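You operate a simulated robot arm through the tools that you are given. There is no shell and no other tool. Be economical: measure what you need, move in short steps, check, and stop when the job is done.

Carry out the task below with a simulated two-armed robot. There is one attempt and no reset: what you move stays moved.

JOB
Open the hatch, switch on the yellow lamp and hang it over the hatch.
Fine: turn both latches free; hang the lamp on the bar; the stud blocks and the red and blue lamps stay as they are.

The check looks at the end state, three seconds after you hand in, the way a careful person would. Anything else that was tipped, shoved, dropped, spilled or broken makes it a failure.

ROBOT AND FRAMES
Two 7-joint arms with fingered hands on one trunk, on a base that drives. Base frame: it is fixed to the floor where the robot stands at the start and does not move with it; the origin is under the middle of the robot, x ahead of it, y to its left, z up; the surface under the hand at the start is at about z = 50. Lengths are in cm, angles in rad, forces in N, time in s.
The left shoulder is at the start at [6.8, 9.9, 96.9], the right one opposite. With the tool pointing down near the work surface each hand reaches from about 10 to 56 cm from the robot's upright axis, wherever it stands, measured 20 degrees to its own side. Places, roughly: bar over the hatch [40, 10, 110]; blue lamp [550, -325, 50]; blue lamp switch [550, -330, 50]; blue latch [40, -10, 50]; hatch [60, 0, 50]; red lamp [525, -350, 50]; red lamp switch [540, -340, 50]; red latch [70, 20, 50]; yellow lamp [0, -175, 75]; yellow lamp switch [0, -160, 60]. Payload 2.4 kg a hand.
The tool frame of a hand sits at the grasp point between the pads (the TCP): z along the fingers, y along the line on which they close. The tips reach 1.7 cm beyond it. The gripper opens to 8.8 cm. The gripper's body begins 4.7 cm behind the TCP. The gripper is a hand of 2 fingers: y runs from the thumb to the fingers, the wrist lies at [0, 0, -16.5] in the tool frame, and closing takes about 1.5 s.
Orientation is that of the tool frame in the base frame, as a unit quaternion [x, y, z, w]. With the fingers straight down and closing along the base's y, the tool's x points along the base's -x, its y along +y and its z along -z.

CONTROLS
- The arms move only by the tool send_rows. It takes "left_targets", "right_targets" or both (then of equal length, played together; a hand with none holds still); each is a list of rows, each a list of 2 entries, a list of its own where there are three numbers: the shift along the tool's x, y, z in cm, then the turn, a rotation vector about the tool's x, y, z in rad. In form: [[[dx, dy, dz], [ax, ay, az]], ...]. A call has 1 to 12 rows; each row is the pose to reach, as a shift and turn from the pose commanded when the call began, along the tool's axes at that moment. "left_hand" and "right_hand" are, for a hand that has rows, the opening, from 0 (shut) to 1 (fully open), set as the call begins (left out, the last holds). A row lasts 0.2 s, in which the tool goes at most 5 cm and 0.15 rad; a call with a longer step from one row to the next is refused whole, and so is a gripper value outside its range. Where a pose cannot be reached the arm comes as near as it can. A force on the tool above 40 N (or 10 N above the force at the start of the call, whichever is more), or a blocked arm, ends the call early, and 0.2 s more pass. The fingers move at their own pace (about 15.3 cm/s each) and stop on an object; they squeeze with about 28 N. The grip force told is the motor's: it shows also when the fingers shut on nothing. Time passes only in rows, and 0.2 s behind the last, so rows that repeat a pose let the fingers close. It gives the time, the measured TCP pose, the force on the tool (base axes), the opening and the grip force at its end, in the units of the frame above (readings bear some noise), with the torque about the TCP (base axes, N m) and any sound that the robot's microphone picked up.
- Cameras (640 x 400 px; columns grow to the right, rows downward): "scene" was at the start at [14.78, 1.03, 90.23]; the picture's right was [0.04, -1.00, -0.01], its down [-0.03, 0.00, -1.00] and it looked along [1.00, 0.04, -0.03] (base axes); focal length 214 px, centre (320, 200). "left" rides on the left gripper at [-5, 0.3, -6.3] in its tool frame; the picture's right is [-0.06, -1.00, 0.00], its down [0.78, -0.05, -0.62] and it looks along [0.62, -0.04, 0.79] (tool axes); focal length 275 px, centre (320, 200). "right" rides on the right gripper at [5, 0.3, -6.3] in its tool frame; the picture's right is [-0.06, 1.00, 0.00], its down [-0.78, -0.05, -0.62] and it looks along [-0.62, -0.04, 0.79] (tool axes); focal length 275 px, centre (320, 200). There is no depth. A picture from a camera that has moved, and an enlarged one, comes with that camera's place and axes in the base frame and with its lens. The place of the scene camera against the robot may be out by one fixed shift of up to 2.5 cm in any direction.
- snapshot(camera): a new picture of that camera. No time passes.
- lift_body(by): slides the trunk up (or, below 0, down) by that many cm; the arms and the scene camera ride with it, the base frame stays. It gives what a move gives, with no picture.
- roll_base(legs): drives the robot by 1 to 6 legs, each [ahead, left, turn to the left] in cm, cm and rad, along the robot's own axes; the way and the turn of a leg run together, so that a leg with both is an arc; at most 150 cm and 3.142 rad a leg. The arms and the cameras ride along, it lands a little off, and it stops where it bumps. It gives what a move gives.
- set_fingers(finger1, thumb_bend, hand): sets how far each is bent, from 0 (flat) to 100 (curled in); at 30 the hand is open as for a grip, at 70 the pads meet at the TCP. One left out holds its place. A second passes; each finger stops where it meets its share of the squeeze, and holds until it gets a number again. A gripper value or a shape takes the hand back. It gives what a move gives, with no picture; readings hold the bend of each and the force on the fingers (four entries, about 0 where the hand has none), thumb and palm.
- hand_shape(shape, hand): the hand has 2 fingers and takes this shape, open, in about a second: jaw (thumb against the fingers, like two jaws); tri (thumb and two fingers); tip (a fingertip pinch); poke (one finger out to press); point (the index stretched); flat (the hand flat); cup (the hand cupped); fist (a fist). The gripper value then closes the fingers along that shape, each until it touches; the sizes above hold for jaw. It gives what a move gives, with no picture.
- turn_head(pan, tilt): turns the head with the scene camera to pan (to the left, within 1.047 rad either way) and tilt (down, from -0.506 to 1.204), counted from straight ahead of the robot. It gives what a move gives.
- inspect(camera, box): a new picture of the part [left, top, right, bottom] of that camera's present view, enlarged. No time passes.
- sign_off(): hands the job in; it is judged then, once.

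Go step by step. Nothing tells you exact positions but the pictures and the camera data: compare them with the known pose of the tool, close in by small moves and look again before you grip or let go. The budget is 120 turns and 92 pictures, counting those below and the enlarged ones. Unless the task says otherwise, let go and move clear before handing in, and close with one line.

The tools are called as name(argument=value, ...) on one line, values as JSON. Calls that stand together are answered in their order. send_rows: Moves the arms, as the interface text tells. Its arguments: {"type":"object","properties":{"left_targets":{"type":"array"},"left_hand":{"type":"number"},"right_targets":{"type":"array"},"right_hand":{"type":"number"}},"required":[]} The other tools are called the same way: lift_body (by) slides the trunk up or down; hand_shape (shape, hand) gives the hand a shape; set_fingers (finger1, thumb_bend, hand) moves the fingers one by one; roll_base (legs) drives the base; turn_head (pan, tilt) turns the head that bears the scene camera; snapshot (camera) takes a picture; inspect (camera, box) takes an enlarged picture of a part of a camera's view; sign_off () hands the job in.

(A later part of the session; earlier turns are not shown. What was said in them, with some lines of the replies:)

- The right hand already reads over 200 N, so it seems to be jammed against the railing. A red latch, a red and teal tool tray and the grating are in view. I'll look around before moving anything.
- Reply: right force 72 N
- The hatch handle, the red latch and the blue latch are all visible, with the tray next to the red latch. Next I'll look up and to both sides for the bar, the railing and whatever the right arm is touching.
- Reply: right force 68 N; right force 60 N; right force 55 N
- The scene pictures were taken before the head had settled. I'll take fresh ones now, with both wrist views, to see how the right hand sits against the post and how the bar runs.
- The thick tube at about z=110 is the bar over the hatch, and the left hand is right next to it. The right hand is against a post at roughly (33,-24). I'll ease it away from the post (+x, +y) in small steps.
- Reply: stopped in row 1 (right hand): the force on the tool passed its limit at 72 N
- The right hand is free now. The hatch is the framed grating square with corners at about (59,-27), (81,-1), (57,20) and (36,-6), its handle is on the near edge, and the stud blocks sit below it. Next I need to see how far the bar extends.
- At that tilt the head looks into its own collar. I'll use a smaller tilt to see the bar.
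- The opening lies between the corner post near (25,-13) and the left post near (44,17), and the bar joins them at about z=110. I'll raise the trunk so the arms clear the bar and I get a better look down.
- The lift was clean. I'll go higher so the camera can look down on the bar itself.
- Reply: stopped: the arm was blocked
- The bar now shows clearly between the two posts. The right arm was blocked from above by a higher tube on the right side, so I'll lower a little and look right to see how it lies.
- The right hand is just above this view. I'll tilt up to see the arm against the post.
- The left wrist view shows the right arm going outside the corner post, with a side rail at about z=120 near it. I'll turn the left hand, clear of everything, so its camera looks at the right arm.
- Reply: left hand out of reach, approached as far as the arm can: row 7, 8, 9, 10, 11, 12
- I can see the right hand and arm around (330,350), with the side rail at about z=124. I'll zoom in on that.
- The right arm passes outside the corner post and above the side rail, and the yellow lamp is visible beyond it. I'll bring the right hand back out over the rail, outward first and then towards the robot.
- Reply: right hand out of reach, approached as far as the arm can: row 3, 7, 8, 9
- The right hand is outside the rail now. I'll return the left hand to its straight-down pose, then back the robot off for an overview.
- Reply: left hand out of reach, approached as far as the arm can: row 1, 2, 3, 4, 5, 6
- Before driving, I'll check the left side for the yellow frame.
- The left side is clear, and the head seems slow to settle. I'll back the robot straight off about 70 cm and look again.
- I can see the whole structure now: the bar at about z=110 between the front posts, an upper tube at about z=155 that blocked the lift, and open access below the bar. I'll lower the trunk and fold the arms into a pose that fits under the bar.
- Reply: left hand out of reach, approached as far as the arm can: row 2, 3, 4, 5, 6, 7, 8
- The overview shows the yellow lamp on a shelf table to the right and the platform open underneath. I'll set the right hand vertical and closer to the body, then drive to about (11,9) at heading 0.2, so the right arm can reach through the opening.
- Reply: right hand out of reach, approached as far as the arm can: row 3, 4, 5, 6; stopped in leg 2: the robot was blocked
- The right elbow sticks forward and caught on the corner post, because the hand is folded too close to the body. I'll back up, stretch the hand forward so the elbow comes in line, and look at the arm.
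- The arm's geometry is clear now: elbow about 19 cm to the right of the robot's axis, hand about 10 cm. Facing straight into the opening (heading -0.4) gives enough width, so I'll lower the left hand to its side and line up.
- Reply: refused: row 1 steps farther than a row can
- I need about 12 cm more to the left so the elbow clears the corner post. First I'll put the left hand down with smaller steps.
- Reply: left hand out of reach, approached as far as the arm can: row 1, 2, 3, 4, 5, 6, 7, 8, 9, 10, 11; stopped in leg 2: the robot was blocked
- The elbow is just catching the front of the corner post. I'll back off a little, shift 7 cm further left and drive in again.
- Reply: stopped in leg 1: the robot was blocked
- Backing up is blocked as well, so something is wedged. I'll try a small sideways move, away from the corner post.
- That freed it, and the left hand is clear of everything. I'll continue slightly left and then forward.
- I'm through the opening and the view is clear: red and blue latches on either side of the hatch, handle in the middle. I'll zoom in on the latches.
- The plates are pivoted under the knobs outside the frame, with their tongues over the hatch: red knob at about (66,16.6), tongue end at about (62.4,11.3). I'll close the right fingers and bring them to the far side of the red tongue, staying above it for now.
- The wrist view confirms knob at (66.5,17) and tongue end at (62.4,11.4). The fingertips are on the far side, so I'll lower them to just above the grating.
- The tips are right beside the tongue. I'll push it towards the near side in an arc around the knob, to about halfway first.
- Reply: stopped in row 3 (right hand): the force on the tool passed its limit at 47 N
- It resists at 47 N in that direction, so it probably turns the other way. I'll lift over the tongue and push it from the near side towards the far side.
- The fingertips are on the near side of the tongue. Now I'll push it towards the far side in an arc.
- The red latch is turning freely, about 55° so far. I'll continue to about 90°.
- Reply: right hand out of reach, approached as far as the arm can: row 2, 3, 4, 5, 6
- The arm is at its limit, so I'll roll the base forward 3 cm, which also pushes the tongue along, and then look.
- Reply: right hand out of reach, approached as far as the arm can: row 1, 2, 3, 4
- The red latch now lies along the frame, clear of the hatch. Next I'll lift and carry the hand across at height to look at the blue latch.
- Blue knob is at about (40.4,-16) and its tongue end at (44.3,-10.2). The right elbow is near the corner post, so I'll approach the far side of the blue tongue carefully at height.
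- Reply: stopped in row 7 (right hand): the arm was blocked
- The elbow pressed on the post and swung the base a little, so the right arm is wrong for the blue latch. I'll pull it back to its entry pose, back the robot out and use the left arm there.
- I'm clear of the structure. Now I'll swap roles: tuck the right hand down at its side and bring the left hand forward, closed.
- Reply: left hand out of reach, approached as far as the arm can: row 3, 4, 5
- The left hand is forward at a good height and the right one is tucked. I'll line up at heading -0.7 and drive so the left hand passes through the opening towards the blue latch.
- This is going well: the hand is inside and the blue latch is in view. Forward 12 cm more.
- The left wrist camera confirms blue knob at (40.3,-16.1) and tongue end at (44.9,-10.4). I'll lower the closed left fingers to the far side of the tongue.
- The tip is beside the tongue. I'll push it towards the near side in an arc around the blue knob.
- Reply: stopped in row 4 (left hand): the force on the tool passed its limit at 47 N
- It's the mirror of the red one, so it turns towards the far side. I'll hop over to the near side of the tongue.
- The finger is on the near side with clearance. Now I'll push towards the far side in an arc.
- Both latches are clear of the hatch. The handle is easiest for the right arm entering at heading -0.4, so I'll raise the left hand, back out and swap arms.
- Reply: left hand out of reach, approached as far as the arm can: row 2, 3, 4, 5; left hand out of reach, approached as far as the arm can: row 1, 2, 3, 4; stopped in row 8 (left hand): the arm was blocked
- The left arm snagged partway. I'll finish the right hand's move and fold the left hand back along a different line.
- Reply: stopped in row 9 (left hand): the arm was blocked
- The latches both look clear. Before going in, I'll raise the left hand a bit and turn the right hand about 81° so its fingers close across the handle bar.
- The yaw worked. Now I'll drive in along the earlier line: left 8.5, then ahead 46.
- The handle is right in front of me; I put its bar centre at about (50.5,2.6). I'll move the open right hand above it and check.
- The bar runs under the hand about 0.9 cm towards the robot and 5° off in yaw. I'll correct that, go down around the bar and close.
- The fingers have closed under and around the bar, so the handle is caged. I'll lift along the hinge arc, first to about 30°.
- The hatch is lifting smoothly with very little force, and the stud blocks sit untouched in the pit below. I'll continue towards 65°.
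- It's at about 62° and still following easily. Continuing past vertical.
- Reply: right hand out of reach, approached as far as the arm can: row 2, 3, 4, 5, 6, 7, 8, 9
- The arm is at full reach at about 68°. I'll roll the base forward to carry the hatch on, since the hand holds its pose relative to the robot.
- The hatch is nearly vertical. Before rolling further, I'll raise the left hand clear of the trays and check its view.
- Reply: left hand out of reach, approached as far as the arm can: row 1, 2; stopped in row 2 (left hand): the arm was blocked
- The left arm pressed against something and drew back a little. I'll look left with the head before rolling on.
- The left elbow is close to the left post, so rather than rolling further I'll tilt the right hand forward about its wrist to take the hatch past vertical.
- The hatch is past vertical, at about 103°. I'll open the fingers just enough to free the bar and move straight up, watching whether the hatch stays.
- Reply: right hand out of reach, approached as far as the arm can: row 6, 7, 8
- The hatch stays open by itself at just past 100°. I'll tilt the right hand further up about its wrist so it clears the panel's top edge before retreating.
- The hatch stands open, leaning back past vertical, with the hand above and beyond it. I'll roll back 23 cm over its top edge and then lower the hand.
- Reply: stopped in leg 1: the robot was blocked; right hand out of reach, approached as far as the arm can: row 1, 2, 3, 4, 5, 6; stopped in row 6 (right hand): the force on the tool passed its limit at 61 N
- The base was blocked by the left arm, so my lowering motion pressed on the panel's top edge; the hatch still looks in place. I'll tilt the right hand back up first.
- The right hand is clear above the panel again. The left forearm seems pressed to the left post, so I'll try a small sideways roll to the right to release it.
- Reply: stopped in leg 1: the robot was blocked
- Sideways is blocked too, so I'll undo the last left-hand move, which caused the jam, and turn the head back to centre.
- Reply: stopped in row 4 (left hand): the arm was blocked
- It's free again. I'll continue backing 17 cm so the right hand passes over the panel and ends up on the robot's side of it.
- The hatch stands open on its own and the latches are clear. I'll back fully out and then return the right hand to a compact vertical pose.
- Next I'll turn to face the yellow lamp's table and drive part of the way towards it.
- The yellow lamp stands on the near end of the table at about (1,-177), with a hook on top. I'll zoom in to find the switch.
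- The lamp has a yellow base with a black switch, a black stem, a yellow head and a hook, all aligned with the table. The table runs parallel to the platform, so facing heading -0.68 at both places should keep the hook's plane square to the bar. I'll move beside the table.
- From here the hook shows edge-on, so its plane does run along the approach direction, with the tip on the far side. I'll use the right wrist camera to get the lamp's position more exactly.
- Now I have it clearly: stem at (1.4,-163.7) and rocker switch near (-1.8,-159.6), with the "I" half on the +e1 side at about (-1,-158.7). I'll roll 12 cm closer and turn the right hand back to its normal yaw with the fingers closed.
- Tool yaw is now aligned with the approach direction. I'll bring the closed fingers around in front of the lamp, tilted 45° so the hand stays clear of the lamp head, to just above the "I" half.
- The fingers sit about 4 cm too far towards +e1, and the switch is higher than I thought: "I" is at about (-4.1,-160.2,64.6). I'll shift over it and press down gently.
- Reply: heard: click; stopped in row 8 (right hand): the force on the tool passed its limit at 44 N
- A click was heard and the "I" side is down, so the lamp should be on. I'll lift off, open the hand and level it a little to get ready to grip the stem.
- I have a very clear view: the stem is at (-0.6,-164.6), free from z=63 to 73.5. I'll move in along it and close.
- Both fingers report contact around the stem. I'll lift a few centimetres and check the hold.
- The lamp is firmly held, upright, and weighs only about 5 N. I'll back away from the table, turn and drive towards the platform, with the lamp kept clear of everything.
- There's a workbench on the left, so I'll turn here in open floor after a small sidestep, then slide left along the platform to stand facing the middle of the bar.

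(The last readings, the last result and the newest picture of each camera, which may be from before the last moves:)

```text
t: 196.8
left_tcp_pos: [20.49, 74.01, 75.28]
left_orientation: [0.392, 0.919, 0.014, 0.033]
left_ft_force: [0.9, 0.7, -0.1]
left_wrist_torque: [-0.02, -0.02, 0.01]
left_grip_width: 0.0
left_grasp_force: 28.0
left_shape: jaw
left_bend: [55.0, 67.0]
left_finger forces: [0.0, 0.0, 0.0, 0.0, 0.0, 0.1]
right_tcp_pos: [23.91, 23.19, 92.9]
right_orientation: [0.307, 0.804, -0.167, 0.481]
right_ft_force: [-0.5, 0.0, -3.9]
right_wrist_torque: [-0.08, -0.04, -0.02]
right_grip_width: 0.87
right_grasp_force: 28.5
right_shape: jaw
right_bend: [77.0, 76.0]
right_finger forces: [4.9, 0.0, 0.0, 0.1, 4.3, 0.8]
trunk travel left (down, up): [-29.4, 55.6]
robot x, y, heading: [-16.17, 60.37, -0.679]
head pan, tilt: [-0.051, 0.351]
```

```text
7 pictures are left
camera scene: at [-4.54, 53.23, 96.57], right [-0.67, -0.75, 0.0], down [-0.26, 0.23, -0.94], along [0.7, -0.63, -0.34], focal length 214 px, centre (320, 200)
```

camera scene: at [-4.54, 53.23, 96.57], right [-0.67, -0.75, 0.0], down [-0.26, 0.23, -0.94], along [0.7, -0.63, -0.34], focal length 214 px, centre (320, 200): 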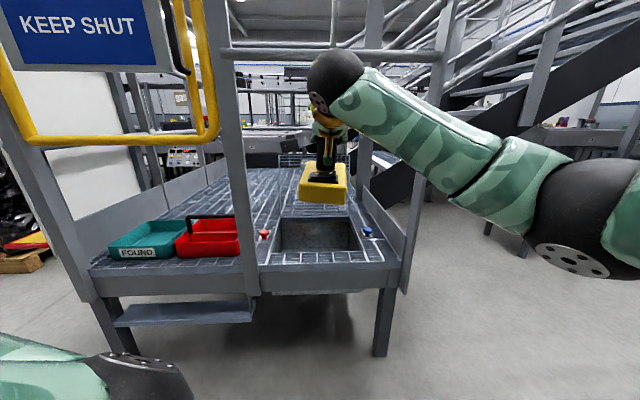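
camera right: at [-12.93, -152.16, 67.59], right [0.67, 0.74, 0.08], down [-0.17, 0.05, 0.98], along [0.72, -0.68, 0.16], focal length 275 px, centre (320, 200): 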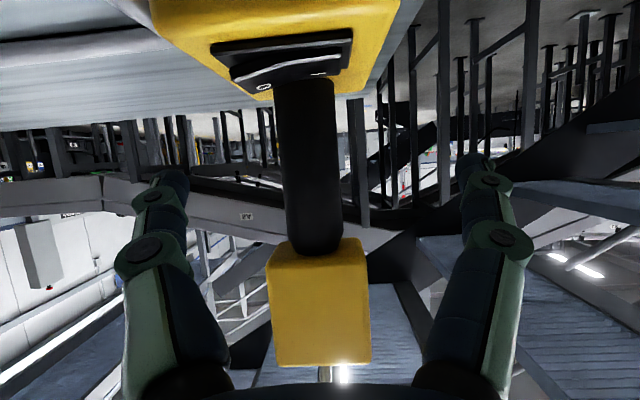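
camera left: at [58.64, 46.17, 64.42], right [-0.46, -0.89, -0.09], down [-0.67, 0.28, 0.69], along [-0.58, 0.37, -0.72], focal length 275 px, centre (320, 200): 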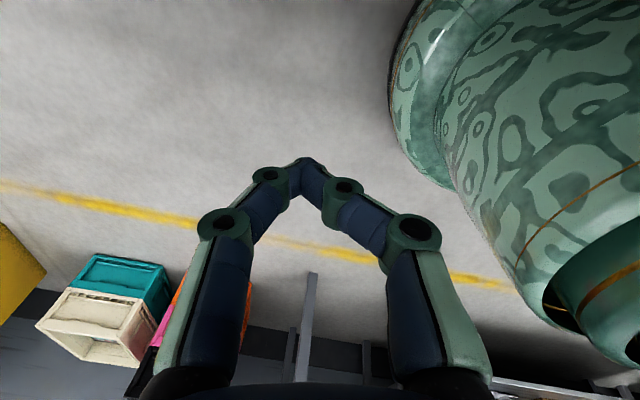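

The view is ideal: hatch open, both latches turned and the bar straight ahead, with the lamp lined up with its middle. I'll raise 5 cm more, tilt the head up and look at the hook against the bar.

lift_body(by=5)

turn_head(pan=-0.05, tilt=-0.1)

roll_base(legs=[[11, 0, 0]])

snapshot(camera="scene")

```text
t: 197.7
left_tcp_pos: [20.37, 73.97, 80.33]
left_orientation: [0.393, 0.919, 0.013, 0.032]
left_ft_force: [0.4, 0.1, -0.5]
left_wrist_torque: [0.02, -0.02, 0.0]
left_grip_width: 0.01
left_grasp_force: 28.7
left_shape: jaw
left_bend: [55.0, 67.0]
left_finger forces: [0.1, 0.0, 0.1, 0.0, 0.0, 0.1]
right_tcp_pos: [24.02, 23.19, 97.81]
right_orientation: [0.307, 0.804, -0.168, 0.481]
right_ft_force: [-0.1, -0.3, -4.4]
right_wrist_torque: [-0.07, -0.05, -0.04]
right_grip_width: 0.85
right_grasp_force: 28.4
right_shape: jaw
right_bend: [77.0, 76.0]
right_finger forces: [4.9, 0.0, 0.0, 0.0, 4.3, 0.8]
trunk travel left (down, up): [-34.4, 50.6]
robot x, y, heading: [-15.89, 60.37, -0.682]
head pan, tilt: [-0.051, 0.351]
```

```text
t: 198.6
left_tcp_pos: [20.44, 74.08, 80.31]
left_orientation: [0.392, 0.919, 0.014, 0.032]
left_ft_force: [0.6, -0.2, 0.0]
left_wrist_torque: [0.0, -0.04, -0.03]
left_grip_width: 0.0
left_grasp_force: 28.1
left_shape: jaw
left_bend: [55.0, 67.0]
left_finger forces: [0.1, 0.0, 0.1, 0.0, 0.1, 0.1]
right_tcp_pos: [23.92, 23.13, 97.88]
right_orientation: [0.307, 0.803, -0.168, 0.482]
right_ft_force: [0.6, -0.3, -3.7]
right_wrist_torque: [-0.08, -0.07, 0.02]
right_grip_width: 0.84
right_grasp_force: 27.7
right_shape: jaw
right_bend: [77.0, 76.0]
right_finger forces: [4.8, 0.0, 0.0, 0.0, 4.2, 0.8]
trunk travel left (down, up): [-34.4, 50.6]
robot x, y, heading: [-15.96, 60.1, -0.678]
head pan, tilt: [-0.051, -0.099]
```

```text
t: 199.8
left_tcp_pos: [28.95, 67.14, 80.35]
left_orientation: [0.393, 0.919, 0.014, 0.033]
left_ft_force: [0.3, -0.2, -1.2]
left_wrist_torque: [0.01, -0.02, 0.0]
left_grip_width: 0.02
left_grasp_force: 28.1
left_shape: jaw
left_bend: [55.0, 67.0]
left_finger forces: [0.0, 0.1, 0.0, 0.0, 0.0, 0.0]
right_tcp_pos: [32.41, 16.23, 97.83]
right_orientation: [0.309, 0.804, -0.169, 0.48]
right_ft_force: [-0.4, 0.3, -4.4]
right_wrist_torque: [-0.09, -0.1, 0.0]
right_grip_width: 0.87
right_grasp_force: 28.2
right_shape: jaw
right_bend: [77.0, 76.0]
right_finger forces: [4.7, 0.1, 0.0, 0.1, 4.0, 0.8]
trunk travel left (down, up): [-34.4, 50.6]
robot x, y, heading: [-7.59, 53.48, -0.678]
head pan, tilt: [-0.051, -0.099]
```

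```text
6 pictures are left
camera scene: at [3.42, 46.84, 105.72], right [-0.67, -0.75, 0.0], down [0.07, -0.07, -1.0], along [0.74, -0.66, 0.1], focal length 214 px, centre (320, 200)
```

scene: 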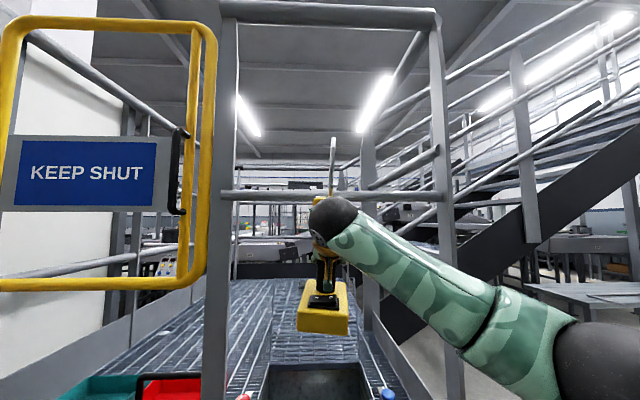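

The hook's tip clears the bar by about 5 cm and the lamp is about 9 cm short of it. I'll lower 2 cm, roll 9 cm so the hook passes over the bar, and check.

lift_body(by=-1.5)

roll_base(legs=[[9, 0, 0]])

inspect(camera="scene", box=[240, 90, 420, 290])

```text
t: 200.4
left_tcp_pos: [29.05, 67.11, 78.76]
left_orientation: [0.392, 0.919, 0.014, 0.032]
left_ft_force: [-0.3, 0.0, 0.1]
left_wrist_torque: [0.01, 0.04, 0.02]
left_grip_width: 0.0
left_grasp_force: 28.1
left_shape: jaw
left_bend: [55.0, 67.0]
left_finger forces: [0.1, 0.0, 0.1, 0.0, 0.0, 0.0]
right_tcp_pos: [32.43, 16.33, 96.3]
right_orientation: [0.308, 0.803, -0.169, 0.481]
right_ft_force: [0.2, 0.2, -3.5]
right_wrist_torque: [-0.07, -0.05, 0.04]
right_grip_width: 0.86
right_grasp_force: 28.2
right_shape: jaw
right_bend: [77.0, 76.0]
right_finger forces: [4.6, 0.0, 0.1, 0.0, 3.8, 0.8]
trunk travel left (down, up): [-32.9, 52.1]
robot x, y, heading: [-7.66, 53.43, -0.678]
head pan, tilt: [-0.051, -0.099]
```

```text
t: 201.5
left_tcp_pos: [36.12, 61.36, 78.65]
left_orientation: [0.393, 0.919, 0.014, 0.033]
left_ft_force: [0.0, 0.4, 0.3]
left_wrist_torque: [-0.01, -0.01, 0.02]
left_grip_width: 0.0
left_grasp_force: 28.2
left_shape: jaw
left_bend: [55.0, 67.0]
left_finger forces: [0.0, 0.0, 0.0, 0.1, 0.0, 0.1]
right_tcp_pos: [39.46, 10.45, 96.34]
right_orientation: [0.308, 0.804, -0.168, 0.48]
right_ft_force: [-0.4, -0.5, -4.2]
right_wrist_torque: [-0.06, -0.09, -0.03]
right_grip_width: 0.83
right_grasp_force: 28.0
right_shape: jaw
right_bend: [77.0, 76.0]
right_finger forces: [4.4, 0.0, 0.1, 0.0, 3.7, 0.8]
trunk travel left (down, up): [-32.9, 52.1]
robot x, y, heading: [-0.41, 48.11, -0.679]
head pan, tilt: [-0.051, -0.099]
```

```text
2.00 times, centred on (330, 190) of scene
camera zoom: at [10.49, 41.13, 104.22], right [-0.67, -0.75, 0.0], down [0.07, -0.07, -1.0], along [0.74, -0.66, 0.1], focal length 429 px, centre (300, 220)
```

zoom: 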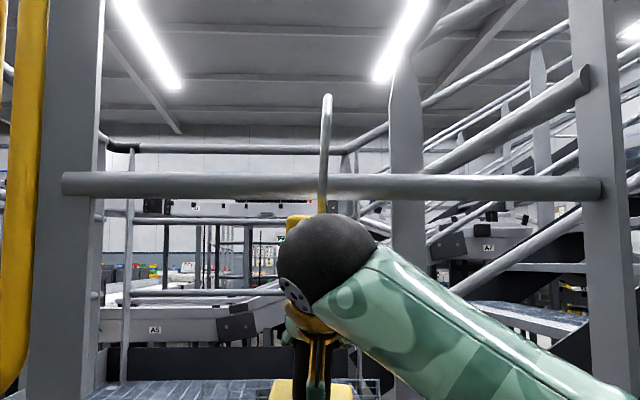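

The lamp is lit (its glow shows on the bar), the hook shaft is just in front of the bar and the stem is right under it. I'll nudge 1 cm forward so the tip is surely beyond the bar, then lower.

roll_base(legs=[[1.0, 0, 0]])

lift_body(by=-5)

inspect(camera="scene", box=[270, 80, 380, 200])

```text
t: 202.3
left_tcp_pos: [36.82, 60.78, 78.77]
left_orientation: [0.392, 0.919, 0.014, 0.032]
left_ft_force: [0.3, 0.1, -0.8]
left_wrist_torque: [-0.02, 0.05, 0.0]
left_grip_width: 0.0
left_grasp_force: 28.2
left_shape: jaw
left_bend: [55.0, 67.0]
left_finger forces: [0.1, 0.0, 0.0, 0.0, 0.0, 0.0]
right_tcp_pos: [40.21, 9.86, 96.47]
right_orientation: [0.307, 0.804, -0.168, 0.481]
right_ft_force: [-0.1, -0.3, -3.8]
right_wrist_torque: [-0.07, -0.06, 0.0]
right_grip_width: 0.82
right_grasp_force: 28.0
right_shape: jaw
right_bend: [77.0, 76.0]
right_finger forces: [4.3, 0.0, 0.0, 0.0, 3.7, 1.0]
trunk travel left (down, up): [-32.9, 52.1]
robot x, y, heading: [0.38, 47.16, -0.683]
head pan, tilt: [-0.051, -0.099]
```

```text
t: 203.2
left_tcp_pos: [36.88, 60.88, 73.74]
left_orientation: [0.393, 0.919, 0.014, 0.032]
left_ft_force: [-0.8, -1.0, 0.3]
left_wrist_torque: [0.01, -0.02, 0.03]
left_grip_width: 0.01
left_grasp_force: 28.0
left_shape: jaw
left_bend: [55.0, 67.0]
left_finger forces: [0.0, 0.0, 0.0, 0.0, 0.1, 0.1]
right_tcp_pos: [40.28, 9.86, 91.49]
right_orientation: [0.307, 0.803, -0.169, 0.482]
right_ft_force: [0.0, -0.9, -3.6]
right_wrist_torque: [-0.04, -0.02, -0.01]
right_grip_width: 0.83
right_grasp_force: 28.1
right_shape: jaw
right_bend: [77.0, 76.0]
right_finger forces: [3.9, 0.1, 0.0, 0.0, 3.4, 1.0]
trunk travel left (down, up): [-27.9, 57.1]
robot x, y, heading: [0.37, 47.51, -0.679]
head pan, tilt: [-0.051, -0.099]
```

```text
3.33 times, centred on (325, 140) of scene
camera zoom: at [11.4, 40.4, 99.21], right [-0.67, -0.75, 0.0], down [0.07, -0.07, -1.0], along [0.74, -0.66, 0.1], focal length 715 px, centre (303, 400)
```

zoom: 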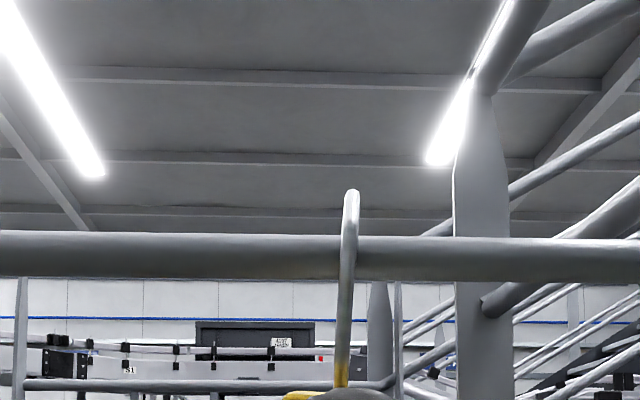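

The hook is over the bar with its tip behind it, about 2 cm above resting. I'll lower gently until the bar takes the weight.

send_rows(right_targets=[[[0.44, 0, 0.24], [0, 0, 0]], [[0.88, 0, 0.48], [0, 0, 0]], [[1.32, 0, 0.72], [0, 0, 0]], [[1.75, 0, 0.96], [0, 0, 0]], [[2.1, 0, 1.15], [0, 0, 0]], [[2.1, 0, 1.15], [0, 0, 0]]])

```text
t: 204.6
left_tcp_pos: [36.85, 60.9, 73.85]
left_orientation: [0.392, 0.919, 0.014, 0.032]
left_ft_force: [-0.5, -0.5, 0.4]
left_wrist_torque: [-0.01, 0.03, 0.01]
left_grip_width: 0.0
left_grasp_force: 27.9
left_shape: jaw
left_bend: [55.0, 67.0]
left_finger forces: [0.0, 0.1, 0.1, 0.0, 0.0, 0.1]
right_tcp_pos: [40.28, 10.04, 89.02]
right_orientation: [0.308, 0.804, -0.169, 0.48]
right_ft_force: [0.9, 0.3, -4.1]
right_wrist_torque: [-0.06, -0.05, 0.0]
right_grip_width: 0.85
right_grasp_force: 27.9
right_shape: jaw
right_bend: [77.0, 76.0]
right_finger forces: [3.9, 0.0, 0.0, 0.0, 3.4, 1.0]
trunk travel left (down, up): [-27.9, 57.1]
robot x, y, heading: [0.29, 47.36, -0.684]
head pan, tilt: [-0.051, -0.099]
```

The hand still carries the weight, so I'll lower further in small steps.

send_rows(right_targets=[[[0.35, 0, 0.19], [0, 0, 0]], [[0.7, 0, 0.38], [0, 0, 0]], [[1.05, 0, 0.57], [0, 0, 0]], [[1.05, 0, 0.57], [0, 0, 0]]])

inspect(camera="scene", box=[270, 80, 380, 200])

```text
t: 205.6
left_tcp_pos: [36.92, 60.8, 73.77]
left_orientation: [0.393, 0.919, 0.014, 0.032]
left_ft_force: [0.4, 1.0, -0.9]
left_wrist_torque: [0.01, 0.01, 0.02]
left_grip_width: 0.0
left_grasp_force: 28.1
left_shape: jaw
left_bend: [55.0, 67.0]
left_finger forces: [0.1, 0.1, 0.0, 0.1, 0.1, 0.0]
right_tcp_pos: [40.3, 10.06, 87.74]
right_orientation: [0.307, 0.804, -0.169, 0.48]
right_ft_force: [0.6, -0.4, -3.8]
right_wrist_torque: [-0.09, -0.03, 0.0]
right_grip_width: 0.83
right_grasp_force: 27.8
right_shape: jaw
right_bend: [77.0, 76.0]
right_finger forces: [3.9, 0.1, 0.1, 0.0, 3.3, 0.9]
trunk travel left (down, up): [-27.9, 57.1]
robot x, y, heading: [0.1, 47.37, -0.678]
head pan, tilt: [-0.051, -0.099]
```

```text
3.33 times, centred on (325, 140) of scene
camera zoom: at [11.41, 40.39, 99.2], right [-0.67, -0.75, 0.0], down [0.07, -0.07, -1.0], along [0.74, -0.66, 0.1], focal length 715 px, centre (303, 400)
```

zoom: 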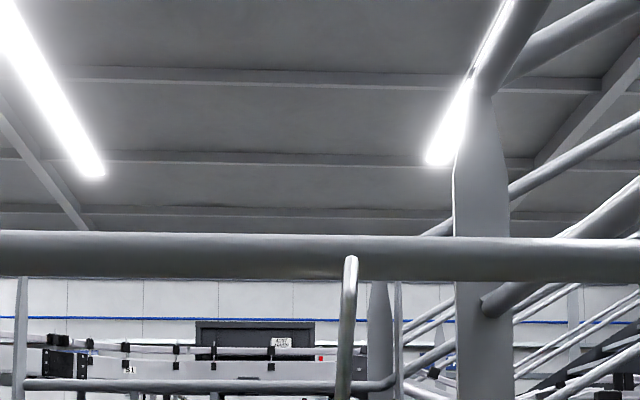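

The hook came down entirely in front of the bar, so the bar is farther than I estimated; nothing was touched. I'll raise again and roll further until the shaft meets the bar.

lift_body(by=8.5)

roll_base(legs=[[4, 0, 0]])

```text
t: 206.8
left_tcp_pos: [36.76, 60.85, 82.31]
left_orientation: [0.392, 0.919, 0.015, 0.032]
left_ft_force: [0.2, 0.2, -0.2]
left_wrist_torque: [0.0, -0.01, -0.02]
left_grip_width: 0.03
left_grasp_force: 27.8
left_shape: jaw
left_bend: [55.0, 67.0]
left_finger forces: [0.0, 0.1, 0.0, 0.1, 0.1, 0.1]
right_tcp_pos: [40.26, 9.99, 96.22]
right_orientation: [0.307, 0.804, -0.169, 0.481]
right_ft_force: [0.6, 0.3, -4.6]
right_wrist_torque: [-0.11, -0.03, 0.01]
right_grip_width: 0.83
right_grasp_force: 28.1
right_shape: jaw
right_bend: [77.0, 76.0]
right_finger forces: [3.8, 0.0, 0.2, 0.0, 3.3, 1.0]
trunk travel left (down, up): [-36.4, 48.6]
robot x, y, heading: [0.35, 47.27, -0.683]
head pan, tilt: [-0.051, -0.099]
```

```text
t: 207.7
left_tcp_pos: [39.94, 58.39, 82.35]
left_orientation: [0.392, 0.919, 0.014, 0.032]
left_ft_force: [-0.2, 0.1, -0.5]
left_wrist_torque: [0.02, -0.01, 0.0]
left_grip_width: 0.0
left_grasp_force: 27.8
left_shape: jaw
left_bend: [55.0, 67.0]
left_finger forces: [0.0, 0.0, 0.0, 0.0, 0.0, 0.1]
right_tcp_pos: [43.41, 7.54, 96.31]
right_orientation: [0.307, 0.804, -0.168, 0.48]
right_ft_force: [0.1, 0.3, -5.3]
right_wrist_torque: [-0.21, -0.22, 0.0]
right_grip_width: 0.8
right_grasp_force: 27.9
right_shape: jaw
right_bend: [77.0, 76.0]
right_finger forces: [4.0, 0.0, 0.0, 0.0, 3.8, 4.9]
trunk travel left (down, up): [-36.4, 48.6]
robot x, y, heading: [3.8, 44.81, -0.678]
head pan, tilt: [-0.051, -0.099]
```

Now the torque and palm force show the shaft touching the bar, so the tip must be beyond it. I'll lower and see whether the bar takes the weight.

lift_body(by=-5)

send_rows(right_targets=[[[0.35, 0, 0.19], [0, 0, 0]], [[0.7, 0, 0.38], [0, 0, 0]], [[1.05, 0, 0.57], [0, 0, 0]], [[1.05, 0, 0.57], [0, 0, 0]]])

```text
t: 208.6
left_tcp_pos: [39.89, 58.4, 77.29]
left_orientation: [0.393, 0.919, 0.014, 0.033]
left_ft_force: [0.1, -0.1, -1.1]
left_wrist_torque: [-0.02, -0.01, 0.0]
left_grip_width: 0.02
left_grasp_force: 27.6
left_shape: jaw
left_bend: [55.0, 67.0]
left_finger forces: [0.0, 0.0, 0.1, 0.0, 0.0, 0.1]
right_tcp_pos: [43.39, 7.54, 91.39]
right_orientation: [0.308, 0.803, -0.169, 0.482]
right_ft_force: [-1.8, 1.4, 4.5]
right_wrist_torque: [-0.02, -0.01, 0.0]
right_grip_width: 0.8
right_grasp_force: 27.8
right_shape: jaw
right_bend: [77.0, 75.0]
right_finger forces: [3.1, 0.0, 0.1, 0.0, 3.0, 2.4]
trunk travel left (down, up): [-31.4, 53.6]
robot x, y, heading: [3.69, 44.92, -0.683]
head pan, tilt: [-0.051, -0.099]
```

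```text
t: 209.6
left_tcp_pos: [40.0, 58.41, 77.24]
left_orientation: [0.392, 0.919, 0.013, 0.033]
left_ft_force: [0.1, -0.5, 0.0]
left_wrist_torque: [-0.01, 0.01, 0.02]
left_grip_width: 0.02
left_grasp_force: 28.7
left_shape: jaw
left_bend: [55.0, 67.0]
left_finger forces: [0.0, 0.0, 0.0, 0.1, 0.1, 0.0]
right_tcp_pos: [43.38, 7.52, 90.07]
right_orientation: [0.308, 0.803, -0.169, 0.481]
right_ft_force: [-2.5, 0.2, 8.3]
right_wrist_torque: [0.02, 0.02, 0.03]
right_grip_width: 0.8
right_grasp_force: 27.5
right_shape: jaw
right_bend: [77.0, 75.0]
right_finger forces: [2.1, 0.0, 0.0, 0.0, 3.0, 3.2]
trunk travel left (down, up): [-31.4, 53.6]
robot x, y, heading: [3.56, 44.84, -0.679]
head pan, tilt: [-0.051, -0.099]
```

The force has flipped, so the bar now carries the lamp. I'll check the hook before letting go.

inspect(camera="scene", box=[270, 80, 390, 220])

```text
2.86 times, centred on (330, 150) of scene
camera zoom: at [14.33, 38.02, 102.73], right [-0.67, -0.75, 0.0], down [0.07, -0.07, -0.99], along [0.74, -0.66, 0.1], focal length 613 px, centre (291, 343)
```

zoom: 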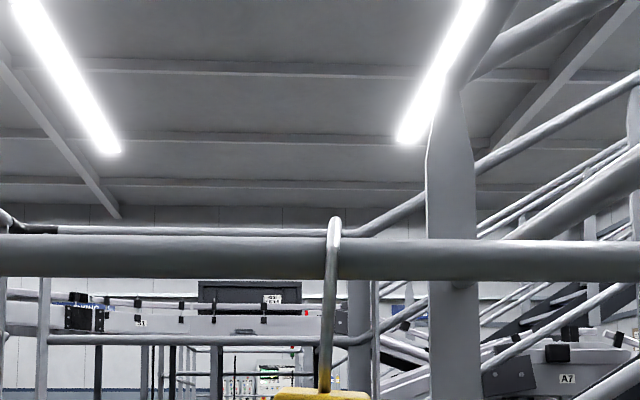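

The hook's apex sits just over the bar with the tip behind it, so the lamp is hung. I'll relieve the downward push, open the hand and then back straight away.

send_rows(right_targets=[[[-0.35, 0, -0.19], [0, 0, 0]], [[-0.7, 0, -0.38], [0, 0, 0]], [[-0.7, 0, -0.38], [0, 0, 0]]])

send_rows(right_hand=1, right_targets=[[[0, 0, 0], [0, 0, 0]], [[0, 0, 0], [0, 0, 0]], [[0, 0, 0], [0, 0, 0]], [[0, 0, 0], [0, 0, 0]], [[0, 0, 0], [0, 0, 0]], [[0, 0, 0], [0, 0, 0]]])

```text
t: 210.4
left_tcp_pos: [39.92, 58.39, 77.17]
left_orientation: [0.392, 0.919, 0.014, 0.033]
left_ft_force: [-0.5, -1.2, -0.3]
left_wrist_torque: [0.01, 0.0, 0.01]
left_grip_width: 0.0
left_grasp_force: 28.1
left_shape: jaw
left_bend: [55.0, 67.0]
left_finger forces: [0.0, 0.0, 0.0, 0.0, 0.1, 0.0]
right_tcp_pos: [43.35, 7.55, 90.83]
right_orientation: [0.309, 0.804, -0.169, 0.48]
right_ft_force: [-0.1, 0.3, -5.3]
right_wrist_torque: [-0.12, -0.12, 0.01]
right_grip_width: 0.78
right_grasp_force: 27.9
right_shape: jaw
right_bend: [77.0, 75.0]
right_finger forces: [2.1, 0.1, 0.0, 0.0, 2.3, 2.7]
trunk travel left (down, up): [-31.4, 53.6]
robot x, y, heading: [3.4, 44.7, -0.679]
head pan, tilt: [-0.051, -0.099]
```

```text
t: 211.8
left_tcp_pos: [39.98, 58.42, 77.38]
left_orientation: [0.393, 0.919, 0.014, 0.032]
left_ft_force: [-0.6, -0.3, 0.5]
left_wrist_torque: [-0.01, -0.01, 0.02]
left_grip_width: 0.0
left_grasp_force: 28.3
left_shape: jaw
left_bend: [55.0, 67.0]
left_finger forces: [0.0, 0.1, 0.0, 0.1, 0.0, 0.0]
right_tcp_pos: [43.43, 7.54, 90.94]
right_orientation: [0.308, 0.803, -0.169, 0.481]
right_ft_force: [-1.2, -0.2, -0.1]
right_wrist_torque: [-0.04, 0.0, -0.01]
right_grip_width: 8.78
right_grasp_force: 0.2
right_shape: jaw
right_bend: [30.0, 30.0]
right_finger forces: [0.0, 0.0, 0.0, 0.1, 0.0, 0.5]
trunk travel left (down, up): [-31.4, 53.6]
robot x, y, heading: [3.43, 44.59, -0.685]
head pan, tilt: [-0.051, -0.099]
```

The hand is open and carries no load. Backing straight off, then a check.

roll_base(legs=[[-35, 0, 0]])

turn_head(pan=-0.05, tilt=0.2)

snapshot(camera="scene")

```text
t: 214.1
left_tcp_pos: [13.04, 80.1, 77.28]
left_orientation: [0.395, 0.918, 0.014, 0.033]
left_ft_force: [-0.2, -0.1, 0.2]
left_wrist_torque: [-0.03, 0.0, 0.0]
left_grip_width: 0.01
left_grasp_force: 28.0
left_shape: jaw
left_bend: [55.0, 67.0]
left_finger forces: [0.0, 0.0, 0.0, 0.0, 0.0, 0.0]
right_tcp_pos: [16.17, 29.21, 90.85]
right_orientation: [0.31, 0.803, -0.17, 0.48]
right_ft_force: [-0.2, -0.6, 0.4]
right_wrist_torque: [0.01, 0.03, 0.01]
right_grip_width: 8.82
right_grasp_force: 0.2
right_shape: jaw
right_bend: [30.0, 30.0]
right_finger forces: [0.0, 0.1, 0.0, 0.0, 0.0, 0.0]
trunk travel left (down, up): [-31.4, 53.6]
robot x, y, heading: [-23.99, 66.84, -0.686]
head pan, tilt: [-0.051, -0.099]
```

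```text
t: 214.8
left_tcp_pos: [12.92, 80.2, 77.26]
left_orientation: [0.394, 0.918, 0.014, 0.033]
left_ft_force: [-0.3, 0.2, 0.1]
left_wrist_torque: [0.01, 0.03, 0.0]
left_grip_width: 0.0
left_grasp_force: 28.4
left_shape: jaw
left_bend: [55.0, 67.0]
left_finger forces: [0.0, 0.0, 0.1, 0.0, 0.1, 0.0]
right_tcp_pos: [16.26, 29.26, 90.94]
right_orientation: [0.31, 0.803, -0.169, 0.48]
right_ft_force: [0.0, 0.0, 0.1]
right_wrist_torque: [-0.02, 0.02, -0.02]
right_grip_width: 8.81
right_grasp_force: 0.2
right_shape: jaw
right_bend: [30.0, 30.0]
right_finger forces: [0.0, 0.0, 0.0, 0.0, 0.0, 0.0]
trunk travel left (down, up): [-31.4, 53.6]
robot x, y, heading: [-23.38, 66.81, -0.687]
head pan, tilt: [-0.051, 0.201]
```

```text
1 pictures are left
camera scene: at [-12.2, 59.45, 100.0], right [-0.67, -0.74, 0.0], down [-0.15, 0.13, -0.98], along [0.73, -0.66, -0.2], focal length 214 px, centre (320, 200)
```

scene: 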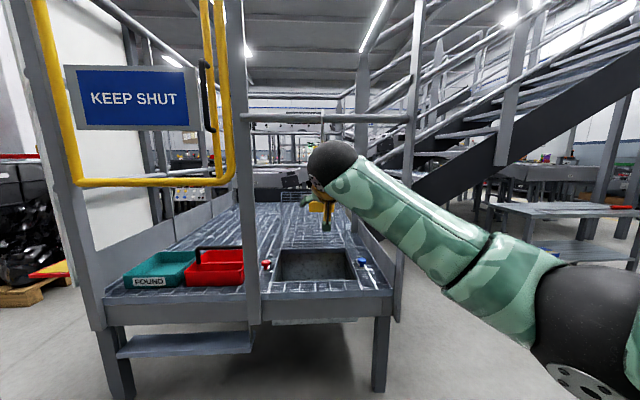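

The hatch, latches and trays look right, but the lamp is partly hidden behind my arm. I'll lower the right hand out of the view and use the last picture.

send_rows(right_targets=[[[3, -2, 1.6], [0, 0, 0]], [[6, -4, 3.2], [0, 0, 0]], [[9, -6, 4.8], [0, 0, 0]], [[12, -8, 6.4], [0, 0, 0]], [[15, -10, 8], [0, 0, 0]], [[18, -12, 9.6], [0, 0, 0]], [[20, -14, 10.6], [0, 0, 0]], [[20, -14, 10.6], [0, 0, 0]]])

inspect(camera="scene", box=[220, 90, 420, 300])

```text
t: 216.7
left_tcp_pos: [13.04, 80.21, 77.26]
left_orientation: [0.394, 0.918, 0.013, 0.033]
left_ft_force: [-0.3, -0.3, 0.7]
left_wrist_torque: [0.0, 0.0, -0.03]
left_grip_width: 0.01
left_grasp_force: 27.8
left_shape: jaw
left_bend: [55.0, 67.0]
left_finger forces: [0.0, 0.1, 0.0, 0.1, 0.0, 0.1]
right_tcp_pos: [7.15, 19.54, 67.78]
right_orientation: [0.31, 0.803, -0.169, 0.48]
right_ft_force: [0.9, 0.7, -0.1]
right_wrist_torque: [0.0, -0.04, -0.01]
right_grip_width: 8.81
right_grasp_force: 0.0
right_shape: jaw
right_bend: [30.0, 30.0]
right_finger forces: [0.0, 0.0, 0.0, 0.1, 0.0, 0.1]
trunk travel left (down, up): [-31.4, 53.6]
robot x, y, heading: [-23.74, 66.73, -0.682]
head pan, tilt: [-0.051, 0.201]
```

```text
1.90 times, centred on (320, 195) of scene
camera zoom: at [-12.21, 59.45, 99.99], right [-0.67, -0.74, 0.0], down [-0.15, 0.13, -0.98], along [0.73, -0.66, -0.2], focal length 408 px, centre (320, 210)
```

zoom: 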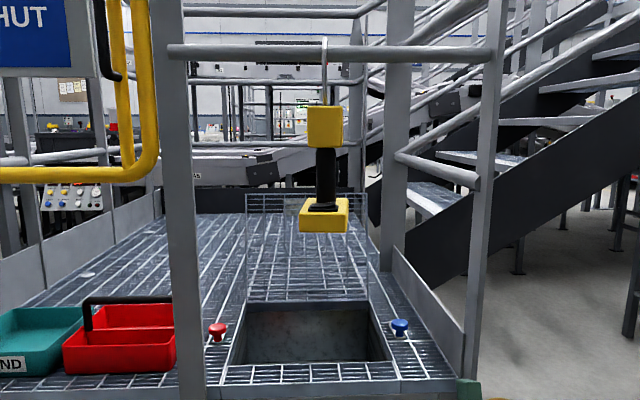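

The lamp hangs upright on the bar, the hatch stands open with both latches turned clear, and the trays and stud blocks look as they were. My hands are empty and clear, so I'm handing in.

sign_off()

```text
The job is handed in.
```

The hatch is open with both latches turned free, and the yellow lamp is switched on and hanging on the bar over it; the stud blocks looked unmoved and I never went near the red and blue lamps.
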